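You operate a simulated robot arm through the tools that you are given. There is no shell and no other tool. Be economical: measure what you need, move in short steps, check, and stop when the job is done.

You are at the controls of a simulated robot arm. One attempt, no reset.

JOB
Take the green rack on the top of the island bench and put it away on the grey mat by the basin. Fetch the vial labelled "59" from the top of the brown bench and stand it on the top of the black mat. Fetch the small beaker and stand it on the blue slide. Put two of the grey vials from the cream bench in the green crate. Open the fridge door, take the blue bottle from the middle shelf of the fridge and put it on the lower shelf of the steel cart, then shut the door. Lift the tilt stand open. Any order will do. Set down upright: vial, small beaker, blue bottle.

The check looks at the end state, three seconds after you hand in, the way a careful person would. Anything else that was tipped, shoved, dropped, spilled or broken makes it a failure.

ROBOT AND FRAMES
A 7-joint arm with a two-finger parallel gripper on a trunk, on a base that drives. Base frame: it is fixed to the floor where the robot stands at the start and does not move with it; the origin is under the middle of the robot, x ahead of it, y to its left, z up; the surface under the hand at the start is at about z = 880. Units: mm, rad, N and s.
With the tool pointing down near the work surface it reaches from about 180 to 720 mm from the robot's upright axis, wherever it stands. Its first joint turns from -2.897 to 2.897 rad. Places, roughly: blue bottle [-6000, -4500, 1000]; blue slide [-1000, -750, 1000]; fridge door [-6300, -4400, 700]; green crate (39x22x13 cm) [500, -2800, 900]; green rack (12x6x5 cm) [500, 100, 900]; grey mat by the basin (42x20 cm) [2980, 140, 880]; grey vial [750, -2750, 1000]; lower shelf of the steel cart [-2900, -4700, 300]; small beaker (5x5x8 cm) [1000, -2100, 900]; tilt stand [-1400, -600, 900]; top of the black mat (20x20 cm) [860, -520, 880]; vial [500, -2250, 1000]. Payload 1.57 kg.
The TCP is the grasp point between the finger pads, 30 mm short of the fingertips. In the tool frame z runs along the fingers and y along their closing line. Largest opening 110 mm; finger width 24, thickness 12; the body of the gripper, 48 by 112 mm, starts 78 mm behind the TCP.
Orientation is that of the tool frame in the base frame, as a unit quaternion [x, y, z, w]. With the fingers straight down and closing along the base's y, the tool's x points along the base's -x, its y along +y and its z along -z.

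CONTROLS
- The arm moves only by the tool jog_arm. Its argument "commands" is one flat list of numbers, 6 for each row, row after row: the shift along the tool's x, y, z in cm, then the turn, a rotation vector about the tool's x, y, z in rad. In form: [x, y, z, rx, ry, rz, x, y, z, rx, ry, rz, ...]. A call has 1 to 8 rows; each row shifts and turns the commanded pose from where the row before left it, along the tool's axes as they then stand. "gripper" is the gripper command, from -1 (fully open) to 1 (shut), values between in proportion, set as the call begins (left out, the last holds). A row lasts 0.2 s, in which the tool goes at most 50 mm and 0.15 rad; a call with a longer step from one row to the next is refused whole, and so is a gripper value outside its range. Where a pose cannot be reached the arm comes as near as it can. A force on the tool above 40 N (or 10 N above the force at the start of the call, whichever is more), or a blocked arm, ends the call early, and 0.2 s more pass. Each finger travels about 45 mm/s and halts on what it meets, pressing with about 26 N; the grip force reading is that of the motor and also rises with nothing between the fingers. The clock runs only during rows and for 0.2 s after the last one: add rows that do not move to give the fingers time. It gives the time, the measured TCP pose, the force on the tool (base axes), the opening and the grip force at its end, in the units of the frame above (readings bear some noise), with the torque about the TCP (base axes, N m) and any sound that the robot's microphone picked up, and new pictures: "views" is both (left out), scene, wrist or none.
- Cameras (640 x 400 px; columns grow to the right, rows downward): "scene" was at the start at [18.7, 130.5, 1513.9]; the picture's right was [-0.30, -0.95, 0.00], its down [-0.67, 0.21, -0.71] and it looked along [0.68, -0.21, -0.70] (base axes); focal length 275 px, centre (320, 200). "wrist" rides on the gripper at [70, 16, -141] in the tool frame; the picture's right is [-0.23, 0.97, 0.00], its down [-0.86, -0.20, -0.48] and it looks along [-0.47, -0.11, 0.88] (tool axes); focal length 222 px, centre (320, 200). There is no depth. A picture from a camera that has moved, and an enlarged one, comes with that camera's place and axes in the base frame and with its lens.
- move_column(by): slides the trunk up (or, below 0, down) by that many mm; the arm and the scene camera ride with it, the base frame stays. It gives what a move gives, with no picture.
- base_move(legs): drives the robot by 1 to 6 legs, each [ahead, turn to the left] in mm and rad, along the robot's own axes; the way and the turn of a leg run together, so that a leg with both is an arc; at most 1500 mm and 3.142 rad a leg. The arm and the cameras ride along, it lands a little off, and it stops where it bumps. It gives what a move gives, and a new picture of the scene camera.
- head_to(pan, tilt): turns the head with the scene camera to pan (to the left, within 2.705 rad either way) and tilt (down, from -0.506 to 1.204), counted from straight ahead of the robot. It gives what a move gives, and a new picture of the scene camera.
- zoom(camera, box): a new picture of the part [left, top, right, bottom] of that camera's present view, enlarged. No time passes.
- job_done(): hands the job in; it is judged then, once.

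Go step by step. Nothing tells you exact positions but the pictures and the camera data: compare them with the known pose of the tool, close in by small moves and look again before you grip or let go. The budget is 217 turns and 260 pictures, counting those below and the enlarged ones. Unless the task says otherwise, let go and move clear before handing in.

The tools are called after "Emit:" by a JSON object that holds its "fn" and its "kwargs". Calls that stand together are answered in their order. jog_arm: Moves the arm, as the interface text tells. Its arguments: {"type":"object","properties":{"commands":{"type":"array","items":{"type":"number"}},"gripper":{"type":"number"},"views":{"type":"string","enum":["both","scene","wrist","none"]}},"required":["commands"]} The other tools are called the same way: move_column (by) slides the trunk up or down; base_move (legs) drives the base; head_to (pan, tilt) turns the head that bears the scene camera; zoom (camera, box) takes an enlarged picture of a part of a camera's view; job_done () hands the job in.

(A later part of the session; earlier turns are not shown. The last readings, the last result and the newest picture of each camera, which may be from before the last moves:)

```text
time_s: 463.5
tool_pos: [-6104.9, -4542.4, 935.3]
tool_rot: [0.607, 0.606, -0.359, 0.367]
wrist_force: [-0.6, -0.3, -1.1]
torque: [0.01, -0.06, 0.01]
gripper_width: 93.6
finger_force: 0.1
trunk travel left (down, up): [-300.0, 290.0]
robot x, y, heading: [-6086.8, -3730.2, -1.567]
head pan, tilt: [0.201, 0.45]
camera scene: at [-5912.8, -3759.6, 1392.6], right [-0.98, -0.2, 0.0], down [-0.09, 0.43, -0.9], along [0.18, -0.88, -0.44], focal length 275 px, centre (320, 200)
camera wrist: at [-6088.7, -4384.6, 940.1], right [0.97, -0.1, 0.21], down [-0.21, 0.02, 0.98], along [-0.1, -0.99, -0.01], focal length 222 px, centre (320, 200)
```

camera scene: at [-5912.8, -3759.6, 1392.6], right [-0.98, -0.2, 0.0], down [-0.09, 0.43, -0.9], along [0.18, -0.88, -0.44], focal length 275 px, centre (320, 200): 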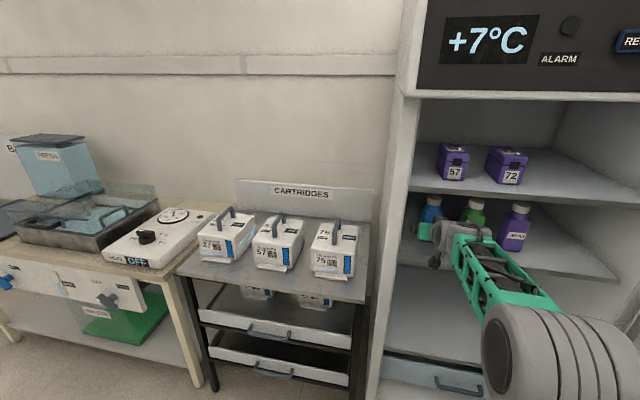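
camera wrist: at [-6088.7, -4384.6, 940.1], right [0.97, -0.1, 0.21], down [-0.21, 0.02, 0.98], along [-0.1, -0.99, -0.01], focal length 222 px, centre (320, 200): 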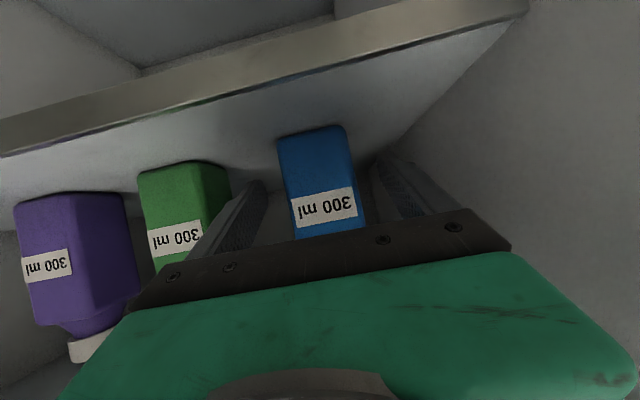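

The bottle's front face is at y≈-4578 and I'm centred on it. Advancing 60 mm and closing.

Emit:
{"fn": "jog_arm", "kwargs": {"commands": [-1.45, 0.1, 2.7, 0, 0, 0, -1.45, 0, 2.7, 0, 0, 0, 0, 0, 0, 0, 0, 0], "views": "wrist"}}

Emit:
{"fn": "jog_arm", "kwargs": {"commands": [0, 0, 0, 0, 0, 0, 0, 0, 0, 0, 0, 0, 0, 0, 0, 0, 0, 0, 0, 0, 0, 0, 0, 0], "gripper": 1, "views": "wrist"}}

```text
time_s: 464.3
tool_pos: [-6100.1, -4602.8, 934.1]
tool_rot: [0.608, 0.607, -0.357, 0.366]
wrist_force: [0.8, -0.7, -0.4]
torque: [-0.01, -0.02, 0.0]
gripper_width: 93.5
finger_force: 0.1
trunk travel left (down, up): [-300.0, 290.0]
robot x, y, heading: [-6088.5, -3733.3, -1.566]
head pan, tilt: [0.201, 0.45]
camera wrist: at [-6085.5, -4446.2, 940.2], right [0.97, -0.1, 0.21], down [-0.21, 0.01, 0.98], along [-0.1, -0.99, -0.01], focal length 222 px, centre (320, 200)
```

wrist: 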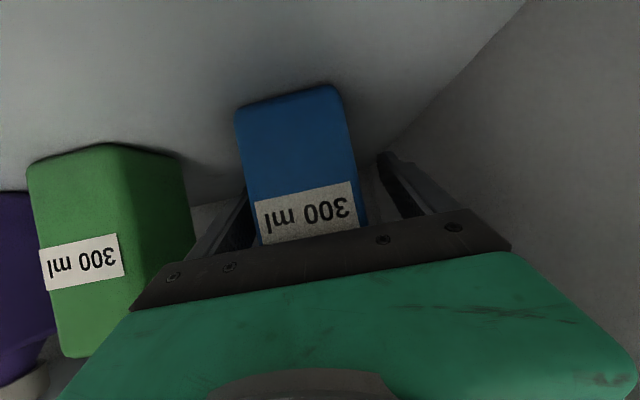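

```text
time_s: 465.3
tool_pos: [-6101.4, -4603.1, 934.4]
tool_rot: [0.607, 0.607, -0.359, 0.367]
wrist_force: [-2.0, 0.4, 0.1]
torque: [0.01, 0.19, 0.06]
gripper_width: 56.3
finger_force: 25.9
trunk travel left (down, up): [-300.0, 290.0]
robot x, y, heading: [-6086.9, -3734.1, -1.57]
head pan, tilt: [0.201, 0.45]
camera wrist: at [-6086.0, -4445.9, 940.6], right [0.97, -0.1, 0.21], down [-0.21, 0.02, 0.98], along [-0.1, -0.99, -0.01], focal length 222 px, centre (320, 200)
```

wrist: 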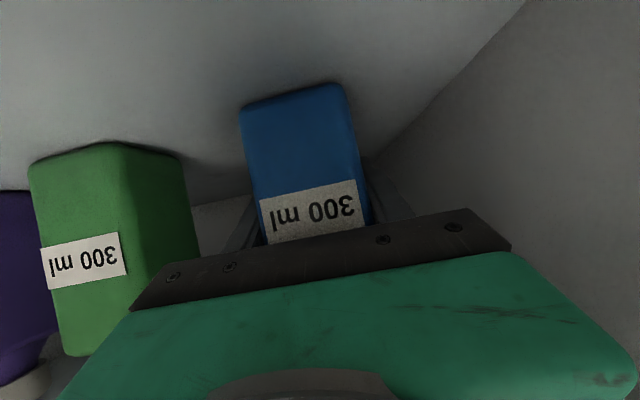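

Gripped at 56 mm. A small lift, then back straight out with the base.

Emit:
{"fn": "jog_arm", "kwargs": {"commands": [-0.9, 0, -0.48, 0, 0, 0, -0.9, 0, -0.48, 0, 0, 0, 0, 0, 0, 0, 0, 0], "views": "wrist"}}

Emit:
{"fn": "base_move", "kwargs": {"legs": [[-430, 0]]}}

```text
time_s: 466.1
tool_pos: [-6101.7, -4603.6, 955.4]
tool_rot: [0.607, 0.607, -0.358, 0.367]
wrist_force: [-0.2, 0.1, -4.1]
torque: [-0.07, 0.01, 0.01]
gripper_width: 56.0
finger_force: 25.8
trunk travel left (down, up): [-300.0, 290.0]
robot x, y, heading: [-6087.4, -3735.2, -1.571]
head pan, tilt: [0.201, 0.45]
camera wrist: at [-6086.4, -4446.0, 960.3], right [0.97, -0.1, 0.21], down [-0.21, 0.01, 0.98], along [-0.1, -0.99, -0.01], focal length 222 px, centre (320, 200)
```

wrist: 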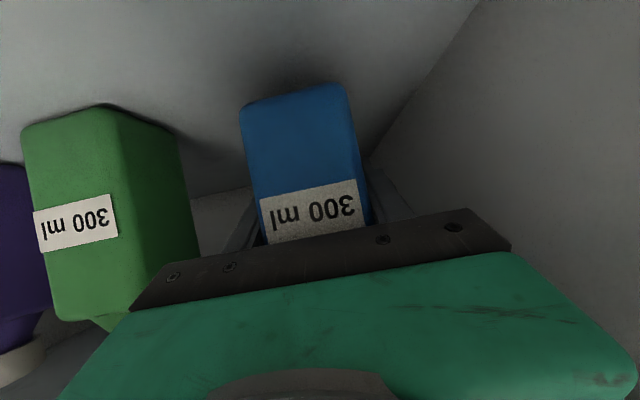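

```text
time_s: 468.7
tool_pos: [-6102.2, -4170.8, 954.3]
tool_rot: [0.607, 0.607, -0.359, 0.367]
wrist_force: [0.6, -0.1, -3.1]
torque: [-0.11, 0.02, 0.0]
gripper_width: 56.1
finger_force: 26.1
trunk travel left (down, up): [-300.0, 290.0]
robot x, y, heading: [-6088.3, -3295.2, -1.57]
head pan, tilt: [0.201, 0.45]
camera scene: at [-5913.5, -3327.3, 1392.6], right [-0.98, -0.2, 0.0], down [-0.09, 0.43, -0.9], along [0.18, -0.88, -0.44], focal length 275 px, centre (320, 200)
```

scene: 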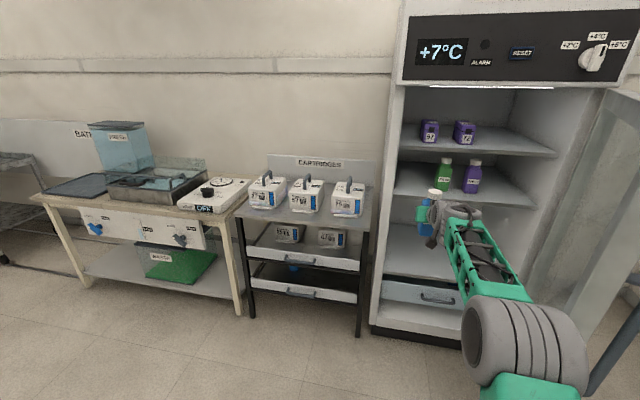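

The blue bottle is out. I pull it in and drive to the steel cart.

Emit:
{"fn": "jog_arm", "kwargs": {"commands": [1.9, 0, -3.52, 0, 0, 0, 1.9, 0, -3.52, 0, 0, 0, 1.9, 0, -3.52, 0, 0, 0, 1.9, 0, -3.52, 0, 0, 0, 1.9, 0, -3.52, 0, 0, 0, 0, 0, 0, 0, 0, 0], "views": "none"}}

Emit:
{"fn": "base_move", "kwargs": {"legs": [[0, 1.54], [1500, 0], [1500, 0], [180, 0], [0, -1.55]]}}

Emit:
{"fn": "head_to", "kwargs": {"pan": 0.15, "tilt": 0.6}}

```text
time_s: 470.1
tool_pos: [-6102.8, -3971.8, 952.5]
tool_rot: [0.608, 0.607, -0.358, 0.367]
wrist_force: [-1.0, -0.5, -2.9]
torque: [-0.1, -0.03, 0.02]
gripper_width: 56.1
finger_force: 26.1
trunk travel left (down, up): [-300.0, 290.0]
robot x, y, heading: [-6087.7, -3298.7, -1.569]
head pan, tilt: [0.201, 0.45]
```

```text
time_s: 493.4
tool_pos: [-2926.3, -4171.6, 952.9]
tool_rot: [0.626, 0.587, -0.37, 0.355]
wrist_force: [0.1, -1.0, -3.3]
torque: [-0.1, 0.0, 0.01]
gripper_width: 56.0
finger_force: 26.1
trunk travel left (down, up): [-300.0, 290.0]
robot x, y, heading: [-2868.5, -3498.9, -1.625]
head pan, tilt: [0.201, 0.45]
camera scene: at [-2696.0, -3538.5, 1392.6], right [-0.99, -0.14, 0.0], down [-0.06, 0.43, -0.9], along [0.13, -0.89, -0.44], focal length 275 px, centre (320, 200)
```

scene: 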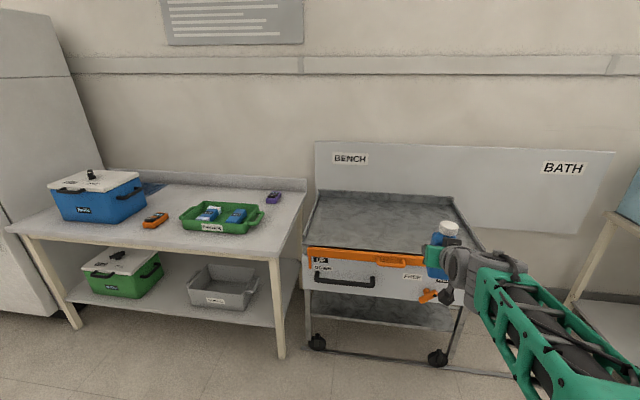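

```text
time_s: 494.1
tool_pos: [-2925.5, -4170.9, 953.5]
tool_rot: [0.626, 0.587, -0.37, 0.356]
wrist_force: [0.9, 0.3, -3.3]
torque: [-0.1, 0.0, 0.01]
gripper_width: 55.9
finger_force: 26.2
trunk travel left (down, up): [-300.0, 290.0]
robot x, y, heading: [-2864.1, -3500.6, -1.633]
head pan, tilt: [0.15, 0.6]
camera scene: at [-2700.9, -3535.6, 1379.1], right [-1.0, -0.09, 0.0], down [-0.05, 0.56, -0.83], along [0.07, -0.82, -0.56], focal length 275 px, centre (320, 200)
```

scene: 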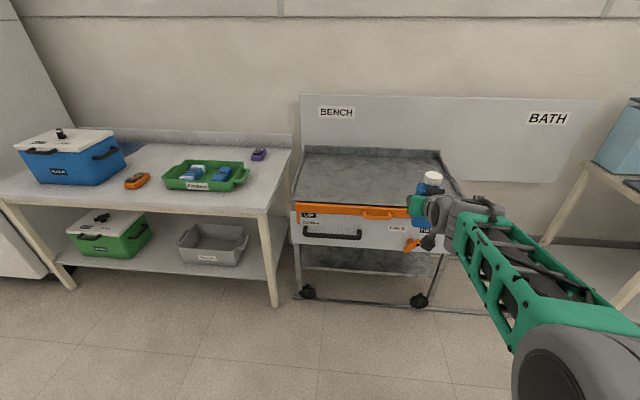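

The cart's lower shelf is at about z≈295 with a limited opening under the drawer front. Zooming to check.

Emit:
{"fn": "zoom", "kwargs": {"camera": "scene", "box": [280, 140, 480, 320]}}

```text
2.22 times, centred on (380, 230) of scene
camera zoom: at [-2700.9, -3535.6, 1379.1], right [-1.0, -0.09, 0.0], down [-0.05, 0.56, -0.83], along [0.07, -0.82, -0.56], focal length 611 px, centre (187, 133)
```

zoom: 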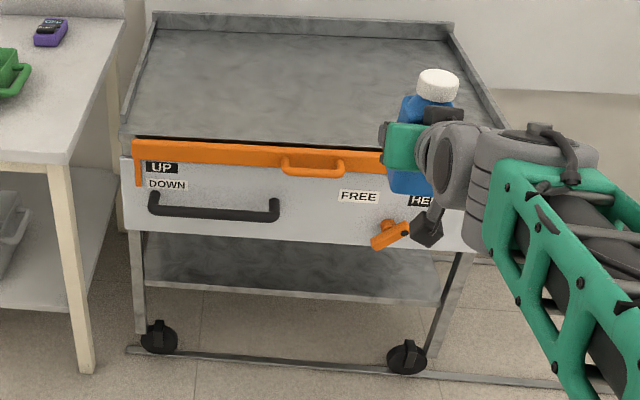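

Emit:
{"fn": "base_move", "kwargs": {"legs": [[0, 0.06]]}}

Emit:
{"fn": "move_column", "kwargs": {"by": -300}}

Emit:
{"fn": "jog_arm", "kwargs": {"commands": [3.5, 0, 1.9, 0, 0, 0, 3.5, 0, 1.9, 0, 0, 0, 3.5, 0, 1.9, 0, 0, 0, 3.5, 0, 1.9, 0, 0, 0, 3.5, 0, 1.9, 0, 0, 0, 3.5, 0, 1.9, 0, 0, 0, 0, 0, 0, 0, 0, 0], "views": "both"}}

```text
time_s: 494.9
tool_pos: [-2883.9, -4173.8, 953.2]
tool_rot: [0.608, 0.606, -0.359, 0.366]
wrist_force: [0.7, 0.9, -3.4]
torque: [-0.1, 0.02, 0.01]
gripper_width: 56.0
finger_force: 25.7
trunk travel left (down, up): [-300.0, 290.0]
robot x, y, heading: [-2871.9, -3497.0, -1.573]
head pan, tilt: [0.15, 0.6]
camera scene: at [-2698.9, -3525.4, 1379.1], right [-0.99, -0.15, 0.0], down [-0.08, 0.56, -0.82], along [0.12, -0.82, -0.57], focal length 275 px, centre (320, 200)
```

scene: 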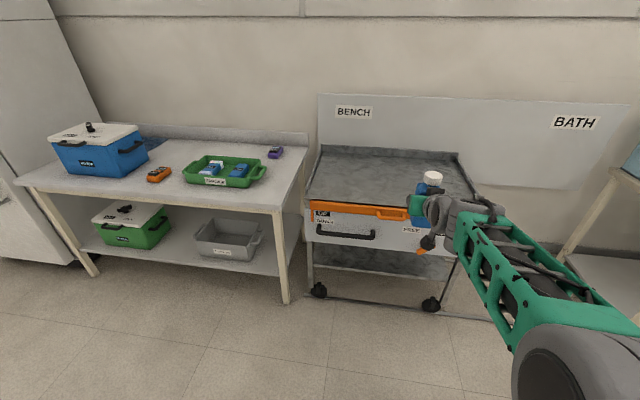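

```text
time_s: 497.9
tool_pos: [-2885.1, -4172.3, 653.6]
tool_rot: [0.608, 0.606, -0.359, 0.366]
wrist_force: [0.2, 0.5, -3.7]
torque: [-0.14, 0.03, -0.01]
gripper_width: 56.0
finger_force: 25.8
trunk travel left (down, up): [0.0, 590.0]
robot x, y, heading: [-2869.1, -3497.7, -1.573]
head pan, tilt: [0.15, 0.6]
```

```text
time_s: 499.5
tool_pos: [-2882.6, -4173.1, 415.1]
tool_rot: [0.607, 0.607, -0.358, 0.367]
wrist_force: [-0.7, 0.6, -3.3]
torque: [-0.06, -0.01, -0.01]
gripper_width: 56.0
finger_force: 25.4
trunk travel left (down, up): [0.0, 590.0]
robot x, y, heading: [-2869.4, -3498.6, -1.575]
head pan, tilt: [0.15, 0.6]
camera scene: at [-2698.9, -3525.3, 1079.5], right [-0.99, -0.15, 0.0], down [-0.08, 0.56, -0.82], along [0.12, -0.82, -0.57], focal length 275 px, centre (320, 200)
camera wrist: at [-2867.6, -4016.2, 420.8], right [0.97, -0.1, 0.21], down [-0.21, 0.01, 0.98], along [-0.11, -0.99, -0.01], focal length 222 px, centre (320, 200)
```

scene: 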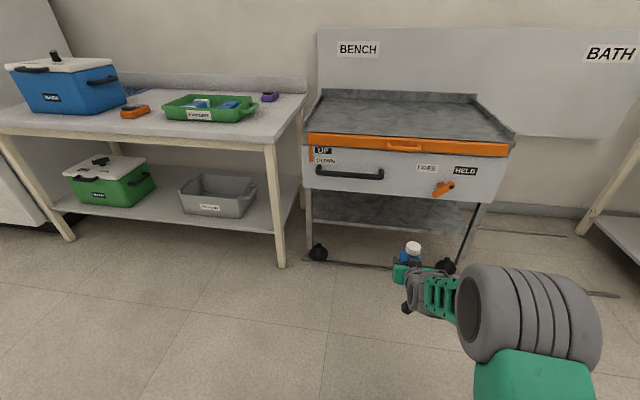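
wrist: 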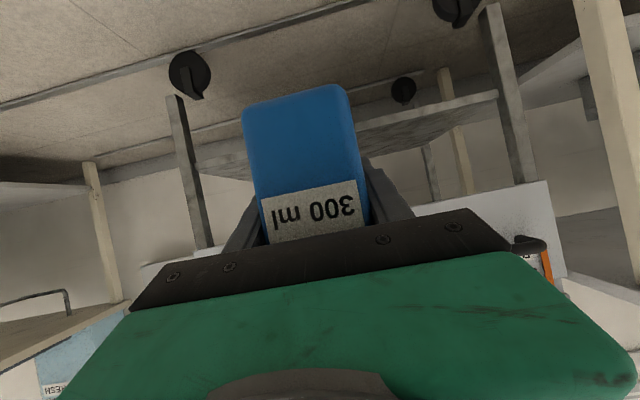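

The arm reaches low nicely: shelf top ≈300, drawer bottom ≈474, so the 148 mm bottle fits. I lower it to entry height and drive closer in stages.

Emit:
{"fn": "jog_arm", "kwargs": {"commands": [2.05, 0, 1.1, 0, 0, 0, 2.05, 0, 1.1, 0, 0, 0, 0, 0, 0, 0, 0, 0], "views": "none"}}

Emit:
{"fn": "base_move", "kwargs": {"legs": [[240, 0]]}}

Emit:
{"fn": "jog_arm", "kwargs": {"commands": [0, 0, 0, 0, 0, 0], "views": "wrist"}}

Emit:
{"fn": "zoom", "kwargs": {"camera": "scene", "box": [260, 180, 500, 340]}}

```text
time_s: 500.3
tool_pos: [-2882.3, -4172.8, 367.7]
tool_rot: [0.608, 0.606, -0.359, 0.366]
wrist_force: [-0.5, 0.7, -3.8]
torque: [-0.07, 0.01, -0.02]
gripper_width: 55.9
finger_force: 26.2
trunk travel left (down, up): [0.0, 590.0]
robot x, y, heading: [-2868.7, -3500.8, -1.574]
head pan, tilt: [0.15, 0.6]
```

```text
time_s: 502.1
tool_pos: [-2880.7, -4409.3, 367.6]
tool_rot: [0.608, 0.606, -0.359, 0.366]
wrist_force: [0.4, 0.1, -3.9]
torque: [-0.12, 0.0, -0.03]
gripper_width: 56.0
finger_force: 26.3
trunk travel left (down, up): [0.0, 590.0]
robot x, y, heading: [-2872.0, -3736.0, -1.567]
head pan, tilt: [0.15, 0.6]
camera scene: at [-2699.0, -3761.3, 1079.5], right [-0.99, -0.15, 0.0], down [-0.08, 0.56, -0.82], along [0.12, -0.82, -0.57], focal length 275 px, centre (320, 200)
```

scene: 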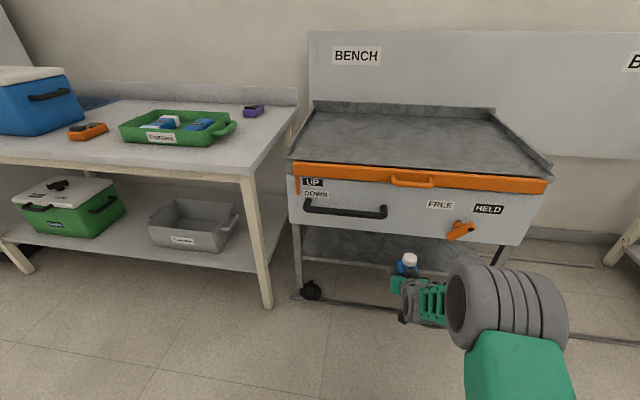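

```text
time_s: 502.4
tool_pos: [-2880.1, -4409.1, 367.4]
tool_rot: [0.608, 0.607, -0.358, 0.366]
wrist_force: [0.2, 0.2, -3.1]
torque: [-0.11, 0.01, 0.03]
gripper_width: 56.0
finger_force: 26.3
trunk travel left (down, up): [0.0, 590.0]
robot x, y, heading: [-2867.9, -3734.1, -1.572]
head pan, tilt: [0.15, 0.6]
camera wrist: at [-2865.6, -4251.6, 373.6], right [0.97, -0.1, 0.21], down [-0.21, 0.01, 0.98], along [-0.11, -0.99, -0.01], focal length 222 px, centre (320, 200)
```

wrist: 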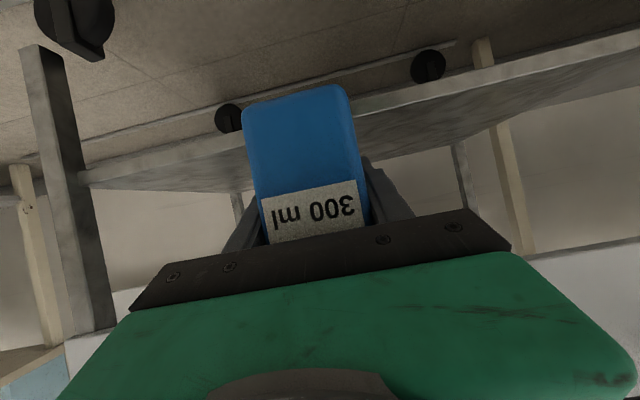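

```text
2.50 times, centred on (380, 260) of scene
camera zoom: at [-2699.0, -3761.3, 1079.5], right [-0.99, -0.15, 0.0], down [-0.08, 0.56, -0.82], along [0.12, -0.82, -0.57], focal length 687 px, centre (170, 50)
```

zoom: 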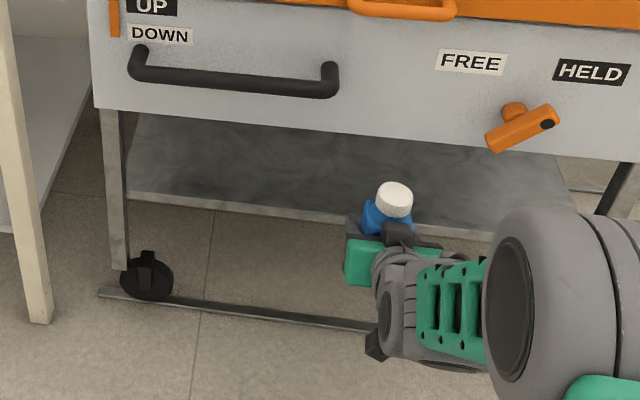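

Bottle base ≈312 and top ≈459 fit the opening of about 300–465. I advance slowly with checks.

Emit:
{"fn": "jog_arm", "kwargs": {"commands": [-0.47, 0, 0.88, 0, 0, 0, -0.47, 0, 0.88, 0, 0, 0, -0.47, 0, 0.88, 0, 0, 0, -0.47, 0, 0.88, 0, 0, 0, 0, 0, 0, 0, 0, 0], "views": "both"}}

Emit:
{"fn": "zoom", "kwargs": {"camera": "scene", "box": [330, 200, 490, 310]}}

```text
time_s: 503.6
tool_pos: [-2880.9, -4447.8, 368.0]
tool_rot: [0.608, 0.607, -0.358, 0.366]
wrist_force: [0.0, -0.6, -3.4]
torque: [-0.09, -0.01, 0.0]
gripper_width: 56.0
finger_force: 25.6
trunk travel left (down, up): [0.0, 590.0]
robot x, y, heading: [-2868.9, -3736.7, -1.571]
head pan, tilt: [0.15, 0.6]
camera scene: at [-2699.0, -3761.3, 1079.5], right [-0.99, -0.15, 0.0], down [-0.08, 0.56, -0.82], along [0.12, -0.82, -0.57], focal length 275 px, centre (320, 200)
camera wrist: at [-2865.2, -4291.7, 374.1], right [0.97, -0.1, 0.21], down [-0.21, 0.01, 0.98], along [-0.11, -0.99, -0.01], focal length 222 px, centre (320, 200)
```

scene: 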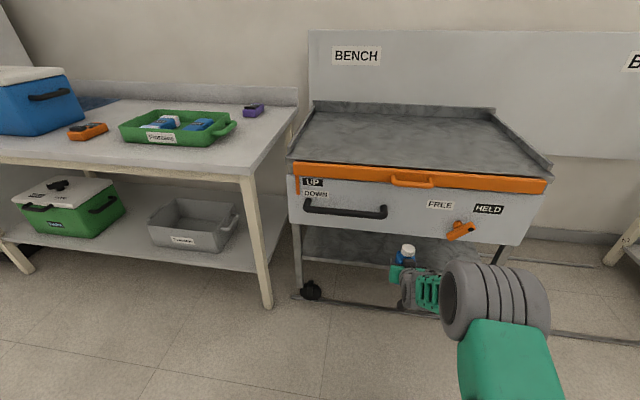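
wrist: 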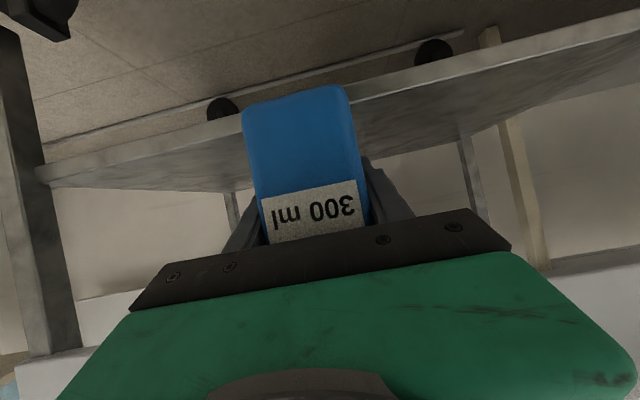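

```text
3.64 times, centred on (410, 255) of scene
camera zoom: at [-2699.0, -3761.3, 1079.5], right [-0.99, -0.15, 0.0], down [-0.08, 0.56, -0.82], along [0.12, -0.82, -0.57], focal length 1000 px, centre (-7, 0)
```

zoom: 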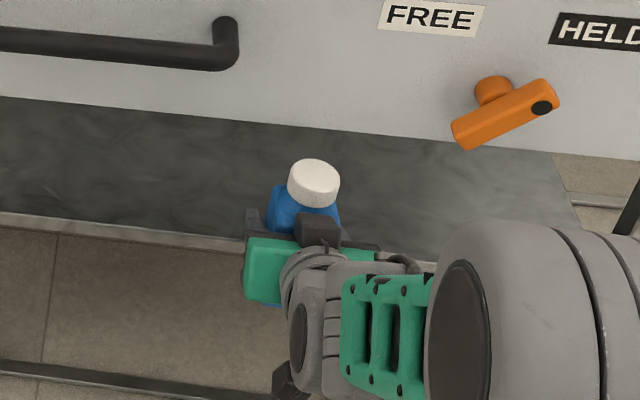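

Measured: shelf top 300, front edge y≈-4485. Continue in.

Emit:
{"fn": "jog_arm", "kwargs": {"commands": [-1.1, 0, 1.65, 0, 0, 0, -0.95, 0, 1.76, 0, 0, 0, -0.95, 0, 1.76, 0, 0, 0, -0.95, 0, 1.76, 0, 0, 0, -0.95, 0, 1.76, 0, 0, 0, -0.5, 0, 0.9, 0, 0, 0, 0, 0, 0, 0, 0, 0], "views": "both"}}

Emit:
{"fn": "zoom", "kwargs": {"camera": "scene", "box": [330, 200, 490, 310]}}

```text
time_s: 504.4
tool_pos: [-2881.2, -4490.7, 363.5]
tool_rot: [0.611, 0.608, -0.356, 0.363]
wrist_force: [0.1, 0.4, -3.6]
torque: [-0.05, -0.02, -0.02]
gripper_width: 55.8
finger_force: 25.4
trunk travel left (down, up): [0.0, 590.0]
robot x, y, heading: [-2866.2, -3735.3, -1.571]
head pan, tilt: [0.15, 0.6]
stopped in row 3: the force on the tool passed its limit at 66 N (the readings are from after the stop); the commanded pose is now the measured one
camera scene: at [-2699.0, -3761.0, 1079.5], right [-0.99, -0.15, 0.0], down [-0.08, 0.56, -0.82], along [0.12, -0.82, -0.57], focal length 275 px, centre (320, 200)
camera wrist: at [-2865.1, -4333.9, 372.1], right [0.97, -0.11, 0.21], down [-0.21, 0.01, 0.98], along [-0.11, -0.99, -0.02], focal length 222 px, centre (320, 200)
```

scene: 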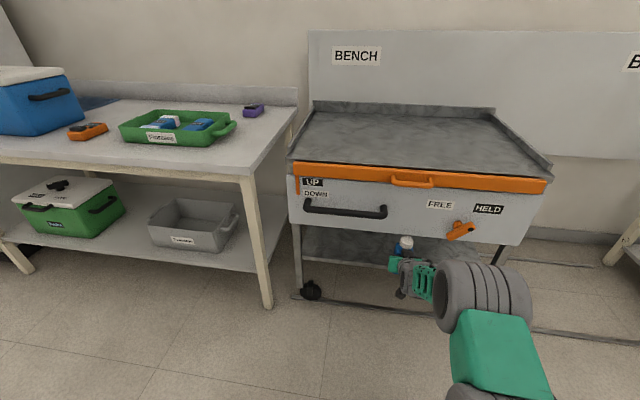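
wrist: 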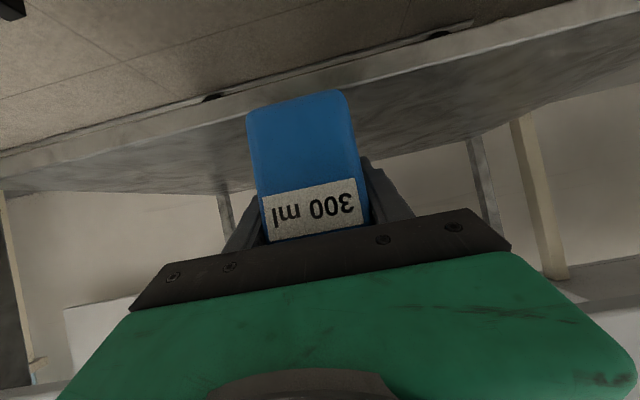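

```text
3.64 times, centred on (410, 255) of scene
camera zoom: at [-2699.0, -3761.0, 1079.5], right [-0.99, -0.15, 0.0], down [-0.08, 0.56, -0.82], along [0.12, -0.82, -0.57], focal length 1000 px, centre (-7, 0)
```

zoom: 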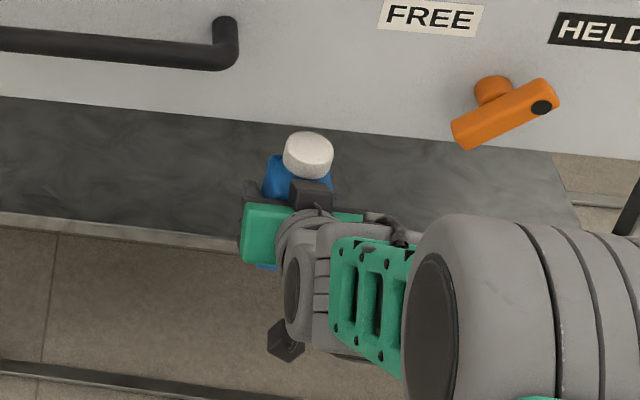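

The bottle's base grazed the shelf. I raise 12 mm, restore the pitch and go on.

Emit:
{"fn": "jog_arm", "kwargs": {"commands": [-0.53, 0, -0.28, 0, -0.015, 0, -0.53, 0, -0.28, 0, 0, 0, 0, 0, 0, 0, 0, 0], "views": "wrist"}}

Emit:
{"fn": "zoom", "kwargs": {"camera": "scene", "box": [330, 200, 490, 310]}}

```text
time_s: 505.2
tool_pos: [-2880.9, -4491.0, 375.4]
tool_rot: [0.608, 0.605, -0.36, 0.367]
wrist_force: [0.7, 10.7, -8.2]
torque: [-1.2, 0.04, -0.02]
gripper_width: 55.8
finger_force: 26.4
trunk travel left (down, up): [0.0, 590.0]
robot x, y, heading: [-2869.0, -3736.6, -1.571]
head pan, tilt: [0.15, 0.6]
camera wrist: at [-2865.2, -4333.1, 381.1], right [0.97, -0.1, 0.21], down [-0.21, 0.02, 0.98], along [-0.11, -0.99, 0.0], focal length 222 px, centre (320, 200)
```

wrist: 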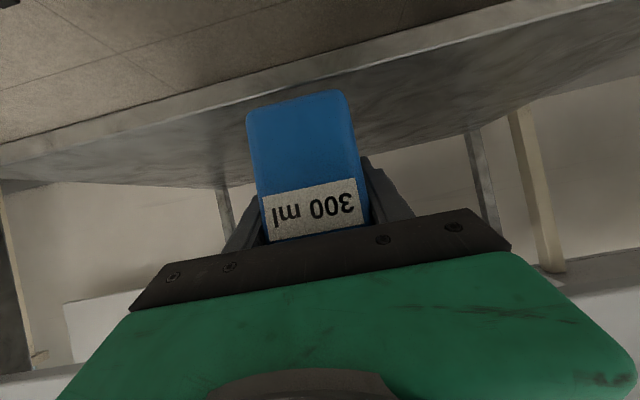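

```text
3.64 times, centred on (410, 255) of scene
camera zoom: at [-2699.0, -3761.0, 1079.4], right [-0.99, -0.15, 0.0], down [-0.08, 0.56, -0.82], along [0.12, -0.82, -0.57], focal length 1000 px, centre (-7, 0)
```

zoom: 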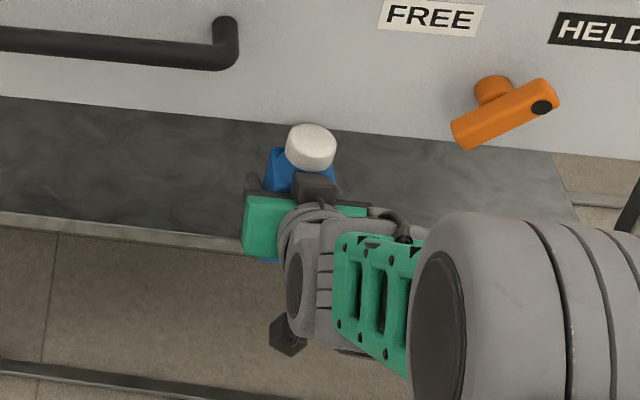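

The cap seems to touch something under the drawer. I back off a little, go lower, and try again.

Emit:
{"fn": "jog_arm", "kwargs": {"commands": [0.95, 0, -1.76, 0, 0, 0, 0.7, 0, 0.38, 0, 0, 0, 0.7, 0, 0.38, 0, 0, 0, 0, 0, 0, 0, 0, 0], "views": "both"}}

Emit:
{"fn": "zoom", "kwargs": {"camera": "wrist", "box": [180, 60, 420, 220]}}

Emit:
{"fn": "zoom", "kwargs": {"camera": "scene", "box": [370, 215, 450, 280]}}

```text
time_s: 506.2
tool_pos: [-2880.5, -4472.6, 361.4]
tool_rot: [0.608, 0.604, -0.361, 0.368]
wrist_force: [0.1, -0.3, -4.0]
torque: [-0.13, 0.03, 0.02]
gripper_width: 55.9
finger_force: 26.2
trunk travel left (down, up): [0.0, 590.0]
robot x, y, heading: [-2865.9, -3730.8, -1.572]
head pan, tilt: [0.15, 0.6]
camera scene: at [-2699.0, -3761.2, 1079.5], right [-0.99, -0.15, 0.0], down [-0.08, 0.56, -0.82], along [0.12, -0.82, -0.57], focal length 275 px, centre (320, 200)
camera wrist: at [-2865.2, -4315.4, 366.0], right [0.97, -0.1, 0.21], down [-0.21, 0.02, 0.98], along [-0.11, -0.99, 0.0], focal length 222 px, centre (320, 200)
```

scene: 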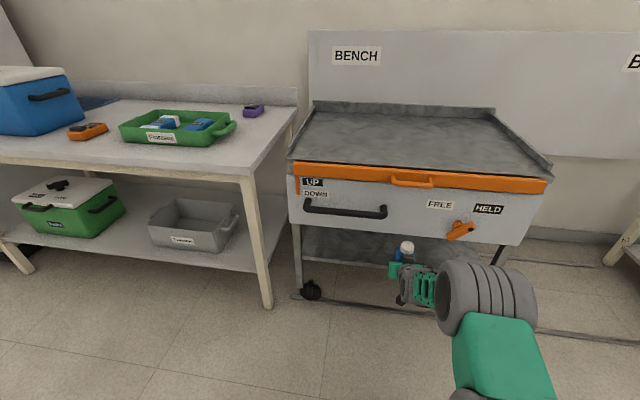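
wrist: 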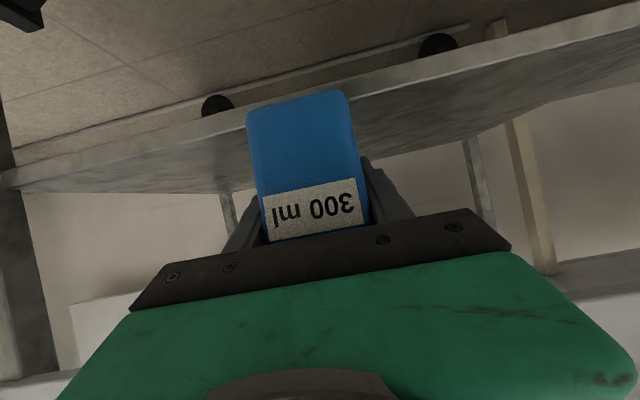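

```text
2.50 times, centred on (300, 140) of wrist
camera zoom: at [-2865.2, -4315.4, 366.0], right [0.97, -0.1, 0.21], down [-0.21, 0.02, 0.98], along [-0.11, -0.99, 0.0], focal length 555 px, centre (370, 350)
```

zoom: 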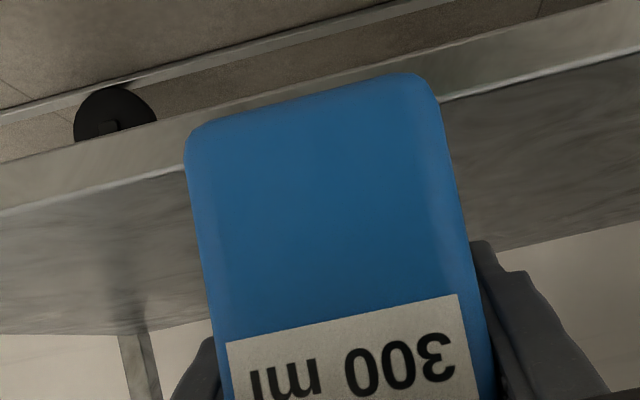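

```text
6.15 times, centred on (410, 248) of scene
camera zoom: at [-2699.0, -3761.2, 1079.5], right [-0.99, -0.15, 0.0], down [-0.08, 0.56, -0.82], along [0.12, -0.82, -0.57], focal length 1692 px, centre (-234, -92)
```

zoom: 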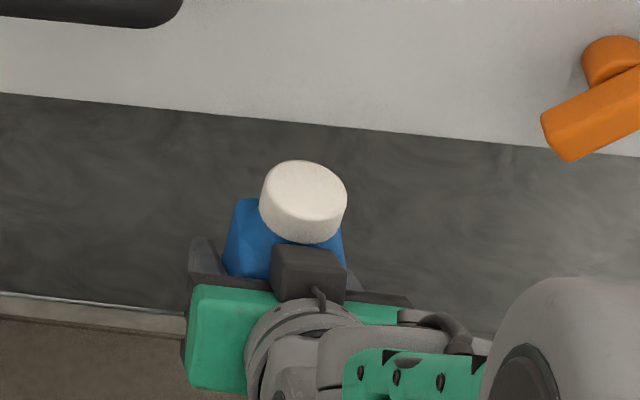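

Now the cap top (~440) is just below the panel (~449) and the base just above the shelf. Advancing at this height in small steps.

Emit:
{"fn": "jog_arm", "kwargs": {"commands": [-0.48, 0, 0.88, 0, 0, 0, -0.48, 0, 0.88, 0, 0, 0, -0.48, 0, 0.88, 0, 0, 0, -0.48, 0, 0.88, 0, 0, 0, 0, 0, 0, 0, 0, 0], "views": "none"}}

```text
time_s: 507.4
tool_pos: [-2881.0, -4511.2, 361.7]
tool_rot: [0.607, 0.605, -0.36, 0.368]
wrist_force: [0.7, -0.5, -3.9]
torque: [-0.06, 0.01, 0.01]
gripper_width: 55.7
finger_force: 26.2
trunk travel left (down, up): [0.0, 590.0]
robot x, y, heading: [-2867.4, -3732.8, -1.57]
head pan, tilt: [0.15, 0.6]
```

No contact; it's under the panel. Another 50 mm in.

Emit:
{"fn": "jog_arm", "kwargs": {"commands": [-0.48, 0, 0.88, 0, 0, 0, -0.48, 0, 0.88, 0, 0, 0, -0.48, 0, 0.88, 0, 0, 0, -0.48, 0, 0.88, 0, 0, 0, -0.48, 0, 0.88, 0, 0, 0, 0, 0, 0, 0, 0, 0], "views": "wrist"}}

```text
time_s: 508.8
tool_pos: [-2880.6, -4562.9, 363.1]
tool_rot: [0.608, 0.604, -0.362, 0.367]
wrist_force: [-0.8, -0.5, -3.8]
torque: [-0.09, 0.0, 0.02]
gripper_width: 56.0
finger_force: 26.4
trunk travel left (down, up): [0.0, 590.0]
robot x, y, heading: [-2871.6, -3733.7, -1.571]
head pan, tilt: [0.15, 0.6]
camera wrist: at [-2864.4, -4406.4, 368.0], right [0.97, -0.1, 0.21], down [-0.21, 0.02, 0.98], along [-0.11, -0.99, 0.0], focal length 222 px, centre (320, 200)
```

wrist: 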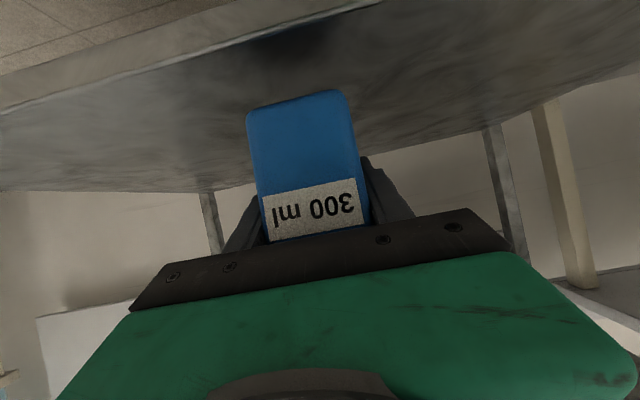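

It hovers well inside over the shelf. Lowering to contact.

Emit:
{"fn": "jog_arm", "kwargs": {"commands": [0.26, 0, 0.14, 0, 0, 0, 0.26, 0, 0.14, 0, 0, 0, 0.18, 0, 0.1, 0, 0, 0, 0.18, 0, 0.1, 0, 0, 0, 0, 0, 0, 0, 0, 0], "views": "none"}}

```text
time_s: 510.0
tool_pos: [-2880.3, -4561.6, 351.8]
tool_rot: [0.608, 0.604, -0.361, 0.367]
wrist_force: [0.8, 0.8, -3.3]
torque: [-0.1, 0.01, 0.03]
gripper_width: 55.8
finger_force: 26.0
trunk travel left (down, up): [0.0, 590.0]
robot x, y, heading: [-2866.5, -3732.8, -1.569]
head pan, tilt: [0.15, 0.6]
```

Emit:
{"fn": "jog_arm", "kwargs": {"commands": [0.18, 0, 0.1, 0, 0, 0, 0.18, 0, 0.1, 0, 0, 0, 0.18, 0, 0.1, 0, 0, 0, 0, 0, 0, 0, 0, 0], "views": "wrist"}}

```text
time_s: 511.0
tool_pos: [-2881.5, -4562.4, 345.7]
tool_rot: [0.607, 0.604, -0.361, 0.369]
wrist_force: [0.6, 0.6, -4.9]
torque: [-0.06, 0.0, 0.0]
gripper_width: 55.8
finger_force: 25.6
trunk travel left (down, up): [0.0, 590.0]
robot x, y, heading: [-2871.4, -3732.2, -1.573]
head pan, tilt: [0.15, 0.6]
camera wrist: at [-2864.4, -4405.0, 350.8], right [0.97, -0.1, 0.21], down [-0.21, 0.02, 0.98], along [-0.11, -0.99, 0.0], focal length 222 px, centre (320, 200)
```

wrist: 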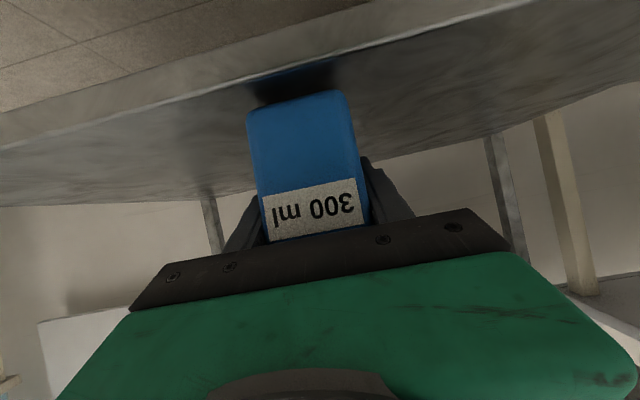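

Still a gap to its reflection in the shelf; continue down.

Emit:
{"fn": "jog_arm", "kwargs": {"commands": [0.26, 0, 0.14, 0, 0, 0, 0.18, 0, 0.1, 0, 0, 0, 0.18, 0, 0.1, 0, 0, 0, 0.18, 0, 0.1, 0, 0, 0, 0, 0, 0, 0, 0, 0], "views": "wrist"}}

```text
time_s: 512.2
tool_pos: [-2880.7, -4563.5, 341.7]
tool_rot: [0.605, 0.604, -0.362, 0.371]
wrist_force: [0.2, 1.6, 12.9]
torque: [0.74, 0.45, -0.08]
gripper_width: 55.8
finger_force: 26.2
trunk travel left (down, up): [0.0, 590.0]
robot x, y, heading: [-2867.1, -3732.0, -1.563]
head pan, tilt: [0.15, 0.6]
camera wrist: at [-2865.0, -4406.4, 345.4], right [0.97, -0.1, 0.21], down [-0.21, 0.03, 0.98], along [-0.11, -0.99, 0.01], focal length 222 px, centre (320, 200)
```

wrist: 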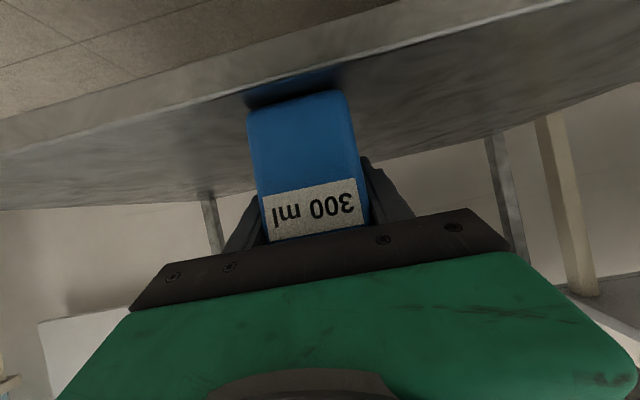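

Contact at a corner; press a touch more so that it seats, then release.

Emit:
{"fn": "jog_arm", "kwargs": {"commands": [0.14, 0, 0.08, 0, 0, 0, 0, 0, 0, 0, 0, 0], "views": "none"}}

Emit:
{"fn": "jog_arm", "kwargs": {"commands": [0, 0, 0, 0, 0, 0, 0, 0, 0, 0, 0, 0, 0, 0, 0, 0, 0, 0], "gripper": -0.5, "views": "wrist"}}

```text
time_s: 512.8
tool_pos: [-2879.4, -4564.2, 340.2]
tool_rot: [0.606, 0.604, -0.363, 0.37]
wrist_force: [-0.9, -5.5, 17.8]
torque: [0.67, 0.66, 0.17]
gripper_width: 56.2
finger_force: 25.6
trunk travel left (down, up): [0.0, 590.0]
robot x, y, heading: [-2867.7, -3734.4, -1.572]
head pan, tilt: [0.15, 0.6]
```

```text
time_s: 513.6
tool_pos: [-2880.8, -4561.0, 335.5]
tool_rot: [0.608, 0.605, -0.36, 0.368]
wrist_force: [-0.3, -0.7, 0.0]
torque: [0.02, 0.0, 0.01]
gripper_width: 82.2
finger_force: 0.1
trunk travel left (down, up): [0.0, 590.0]
robot x, y, heading: [-2867.5, -3731.1, -1.573]
head pan, tilt: [0.15, 0.6]
camera wrist: at [-2864.4, -4405.1, 340.0], right [0.97, -0.1, 0.21], down [-0.21, 0.02, 0.98], along [-0.11, -0.99, 0.0], focal length 222 px, centre (320, 200)
```

wrist: 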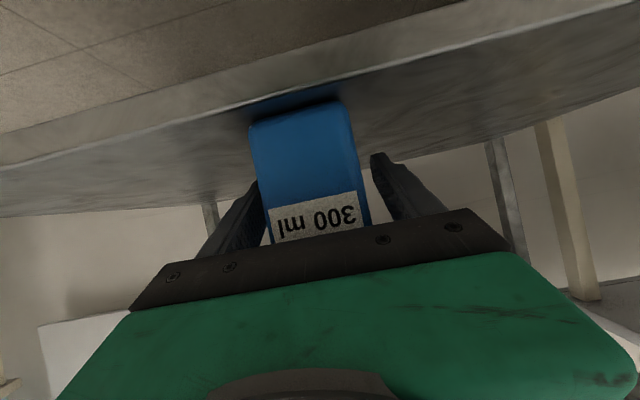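

The bottle stands on the lower shelf. Withdrawing straight back.

Emit:
{"fn": "jog_arm", "kwargs": {"commands": [0.95, 0, -1.76, 0, 0, 0, 1.43, 0, -2.64, 0, 0, 0, 1.9, 0, -3.52, 0, 0, 0, 1.9, 0, -3.52, 0, 0, 0, 1.9, 0, -3.52, 0, 0, 0, 0, 0, 0, 0, 0, 0], "views": "both"}}

Emit:
{"fn": "zoom", "kwargs": {"camera": "scene", "box": [320, 190, 480, 300]}}

```text
time_s: 515.0
tool_pos: [-2881.8, -4389.5, 335.2]
tool_rot: [0.607, 0.605, -0.361, 0.368]
wrist_force: [0.7, -0.1, 0.7]
torque: [-0.01, 0.02, -0.02]
gripper_width: 82.5
finger_force: 0.0
trunk travel left (down, up): [0.0, 590.0]
robot x, y, heading: [-2866.6, -3730.4, -1.571]
head pan, tilt: [0.15, 0.6]
camera scene: at [-2699.0, -3760.9, 1079.5], right [-0.99, -0.15, 0.0], down [-0.08, 0.56, -0.83], along [0.12, -0.82, -0.56], focal length 275 px, centre (320, 200)
camera wrist: at [-2866.7, -4233.1, 340.3], right [0.97, -0.1, 0.21], down [-0.21, 0.02, 0.98], along [-0.11, -0.99, 0.0], focal length 222 px, centre (320, 200)
```

scene: 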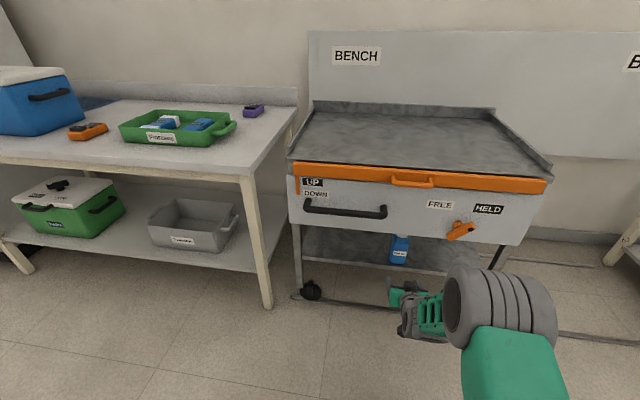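
wrist: 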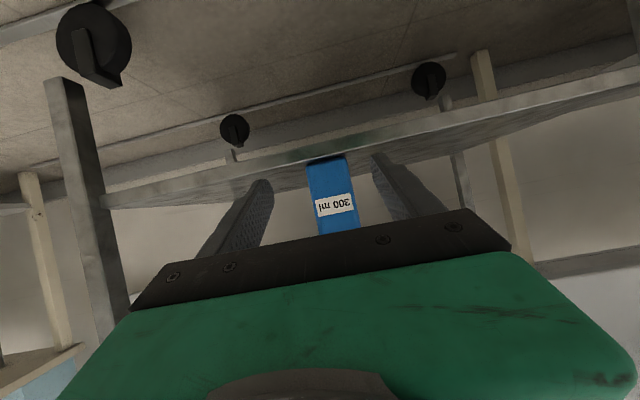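

```text
3.64 times, centred on (400, 245) of scene
camera zoom: at [-2699.0, -3760.9, 1079.5], right [-0.99, -0.15, 0.0], down [-0.08, 0.56, -0.83], along [0.12, -0.82, -0.56], focal length 1000 px, centre (29, 36)
```

zoom: 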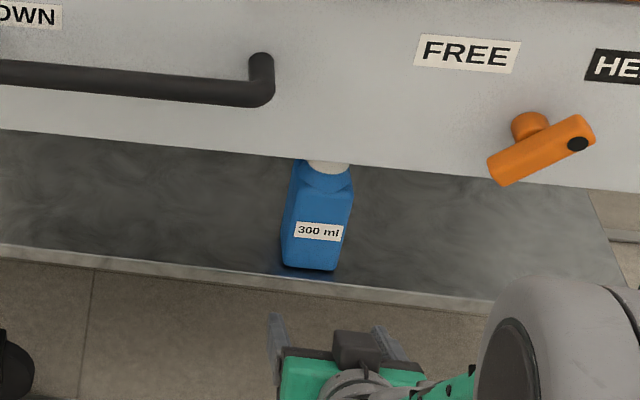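

The bottle stands upright on the cart's lower shelf. Now I back away, raise the trunk and turn the hand down again, to go and shut the fridge.

Emit:
{"fn": "base_move", "kwargs": {"legs": [[-230, 0]]}}

Emit:
{"fn": "move_column", "kwargs": {"by": 450}}

Emit:
{"fn": "jog_arm", "kwargs": {"commands": [-0.82, 0, -2.7, 0, 0.15, 0, -0.41, 0, -2.8, 0, 0.15, 0, 0, 0, -2.83, 0, 0.15, 0, 0.44, 0, -2.8, 0, 0.15, 0, 0.85, 0, -2.7, 0, 0.15, 0, 1.24, 0, -2.54, 0, 0.15, 0, 1.61, 0, -2.33, 0, 0.15, 0, 0, 0, 0, 0, 0.03, 0], "gripper": 1, "views": "none"}}

```text
time_s: 516.7
tool_pos: [-2882.4, -4161.4, 335.5]
tool_rot: [0.607, 0.605, -0.36, 0.369]
wrist_force: [0.1, -0.2, 0.9]
torque: [0.01, 0.04, 0.0]
gripper_width: 82.5
finger_force: 0.1
trunk travel left (down, up): [0.0, 590.0]
robot x, y, heading: [-2868.0, -3502.8, -1.568]
head pan, tilt: [0.15, 0.6]
camera scene: at [-2699.0, -3531.3, 1079.5], right [-0.99, -0.15, 0.0], down [-0.08, 0.56, -0.83], along [0.12, -0.82, -0.56], focal length 275 px, centre (320, 200)
```

scene: 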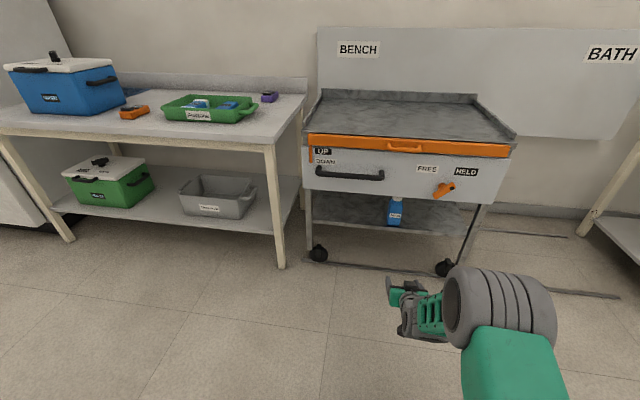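

```text
refused: 450 is not a number from -400 to 400
```

```text
time_s: 518.5
tool_pos: [-2884.8, -4021.0, 475.6]
tool_rot: [0.706, 0.708, 0.003, 0.004]
wrist_force: [0.4, 0.4, 0.5]
torque: [0.0, -0.01, 0.0]
gripper_width: 0.0
finger_force: 21.4
trunk travel left (down, up): [0.0, 590.0]
robot x, y, heading: [-2867.0, -3508.8, -1.569]
head pan, tilt: [0.15, 0.6]
```

Emit:
{"fn": "move_column", "kwargs": {"by": 400}}

Emit:
{"fn": "move_column", "kwargs": {"by": 50}}

Emit:
{"fn": "jog_arm", "kwargs": {"commands": [0.5, 0, -4.5, 0, 0, 0, 0.5, 0, -4.5, 0, 0, 0, 0.5, 0, -4.5, 0, 0, 0, 0.5, 0, -4.5, 0, 0, 0, 0.5, 0, -1, 0, 0, 0, 0, 0, 0, 0, 0, 0], "views": "none"}}

Emit:
{"fn": "base_move", "kwargs": {"legs": [[0, -1.573], [1500, 0], [1500, 0]]}}

```text
time_s: 522.3
tool_pos: [-2885.5, -4022.2, 874.9]
tool_rot: [0.706, 0.708, 0.003, 0.005]
wrist_force: [-0.1, 0.5, -1.0]
torque: [0.03, -0.02, 0.0]
gripper_width: 0.0
finger_force: 21.5
trunk travel left (down, up): [-400.0, 190.0]
robot x, y, heading: [-2869.7, -3506.8, -1.575]
head pan, tilt: [0.15, 0.6]
```

```text
time_s: 523.2
tool_pos: [-2885.2, -4021.5, 925.0]
tool_rot: [0.706, 0.708, 0.003, 0.004]
wrist_force: [0.2, 0.2, 0.5]
torque: [0.0, -0.02, 0.0]
gripper_width: 0.0
finger_force: 21.1
trunk travel left (down, up): [-450.0, 140.0]
robot x, y, heading: [-2871.1, -3502.2, -1.568]
head pan, tilt: [0.15, 0.6]
```

```text
time_s: 524.6
tool_pos: [-2887.6, -3997.6, 1116.1]
tool_rot: [0.706, 0.708, 0.002, 0.005]
wrist_force: [-0.6, -0.3, -0.6]
torque: [0.02, -0.03, -0.03]
gripper_width: 0.2
finger_force: 21.2
trunk travel left (down, up): [-450.0, 140.0]
robot x, y, heading: [-2868.0, -3502.4, -1.572]
head pan, tilt: [0.15, 0.6]
```

```text
time_s: 543.0
tool_pos: [-6380.4, -3494.2, 1115.2]
tool_rot: [1.0, 0.006, -0.002, 0.006]
wrist_force: [0.3, 0.5, 0.6]
torque: [-0.01, -0.01, -0.01]
gripper_width: 0.0
finger_force: 20.9
trunk travel left (down, up): [-450.0, 140.0]
robot x, y, heading: [-5887.6, -3511.4, -3.136]
head pan, tilt: [0.15, 0.6]
camera scene: at [-5911.2, -3678.4, 1529.5], right [-0.16, 0.99, 0.0], down [0.56, 0.09, -0.83], along [-0.81, -0.13, -0.56], focal length 275 px, centre (320, 200)
```

scene: 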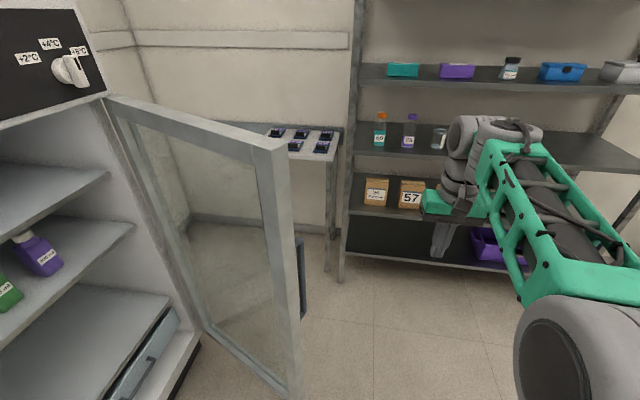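

The door edge is near (-6355, -3812). I move the hand round to the outer side of the door, above the handle.

Emit:
{"fn": "base_move", "kwargs": {"legs": [[230, 0]]}}

Emit:
{"fn": "jog_arm", "kwargs": {"commands": [0.5, 4.8, 0, 0, 0, 0, 0.5, 4.8, 0, 0, 0, 0, 0.5, 4.8, 0, 0, 0, 0, 0.5, 4.8, 0, 0, 0, 0, 0.5, 4.8, 0, 0, 0, 0, 0.5, 4.8, 0, 0, 0, 0, 0.5, 4.8, 0, 0, 0, 0, 0.5, 4.8, 0, 0, 0, 0], "views": "scene"}}

```text
time_s: 544.8
tool_pos: [-6606.6, -3495.4, 1115.0]
tool_rot: [1.0, 0.005, -0.002, 0.007]
wrist_force: [0.0, -0.3, 0.2]
torque: [0.02, 0.03, 0.03]
gripper_width: 0.0
finger_force: 21.4
trunk travel left (down, up): [-450.0, 140.0]
robot x, y, heading: [-6112.5, -3512.3, -3.134]
head pan, tilt: [0.15, 0.6]
camera scene: at [-6139.1, -3679.9, 1529.5], right [-0.16, 0.99, 0.0], down [0.56, 0.09, -0.82], along [-0.81, -0.13, -0.57], focal length 275 px, centre (320, 200)
```

scene: 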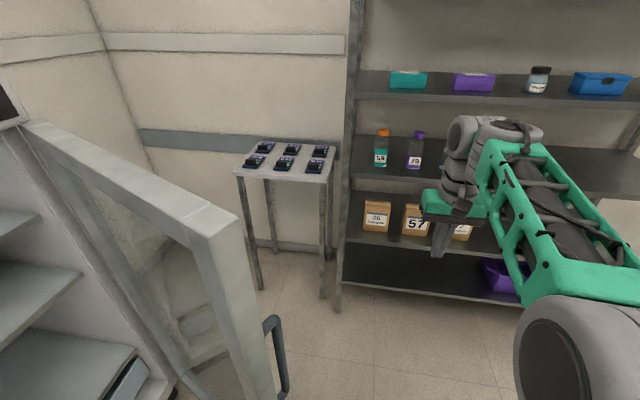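

```text
time_s: 546.5
tool_pos: [-6561.7, -3882.7, 1118.8]
tool_rot: [1.0, 0.005, -0.002, 0.006]
wrist_force: [-0.8, 1.2, -0.1]
torque: [-0.02, -0.03, 0.02]
gripper_width: 0.1
finger_force: 21.8
trunk travel left (down, up): [-450.0, 140.0]
robot x, y, heading: [-6114.0, -3510.0, -3.132]
head pan, tilt: [0.15, 0.6]
camera scene: at [-6138.6, -3680.8, 1529.4], right [-0.16, 0.99, 0.0], down [0.56, 0.09, -0.83], along [-0.81, -0.13, -0.57], focal length 275 px, centre (320, 200)
```

scene: 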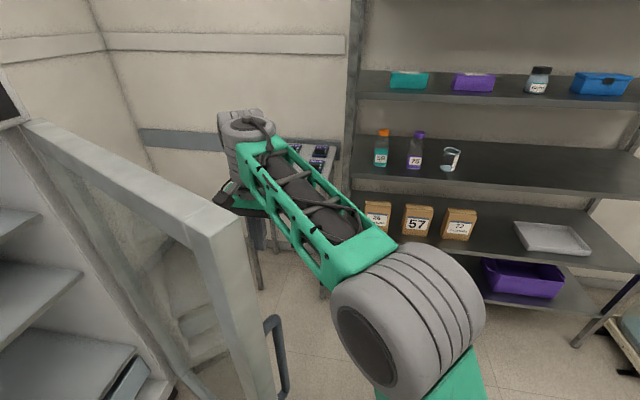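

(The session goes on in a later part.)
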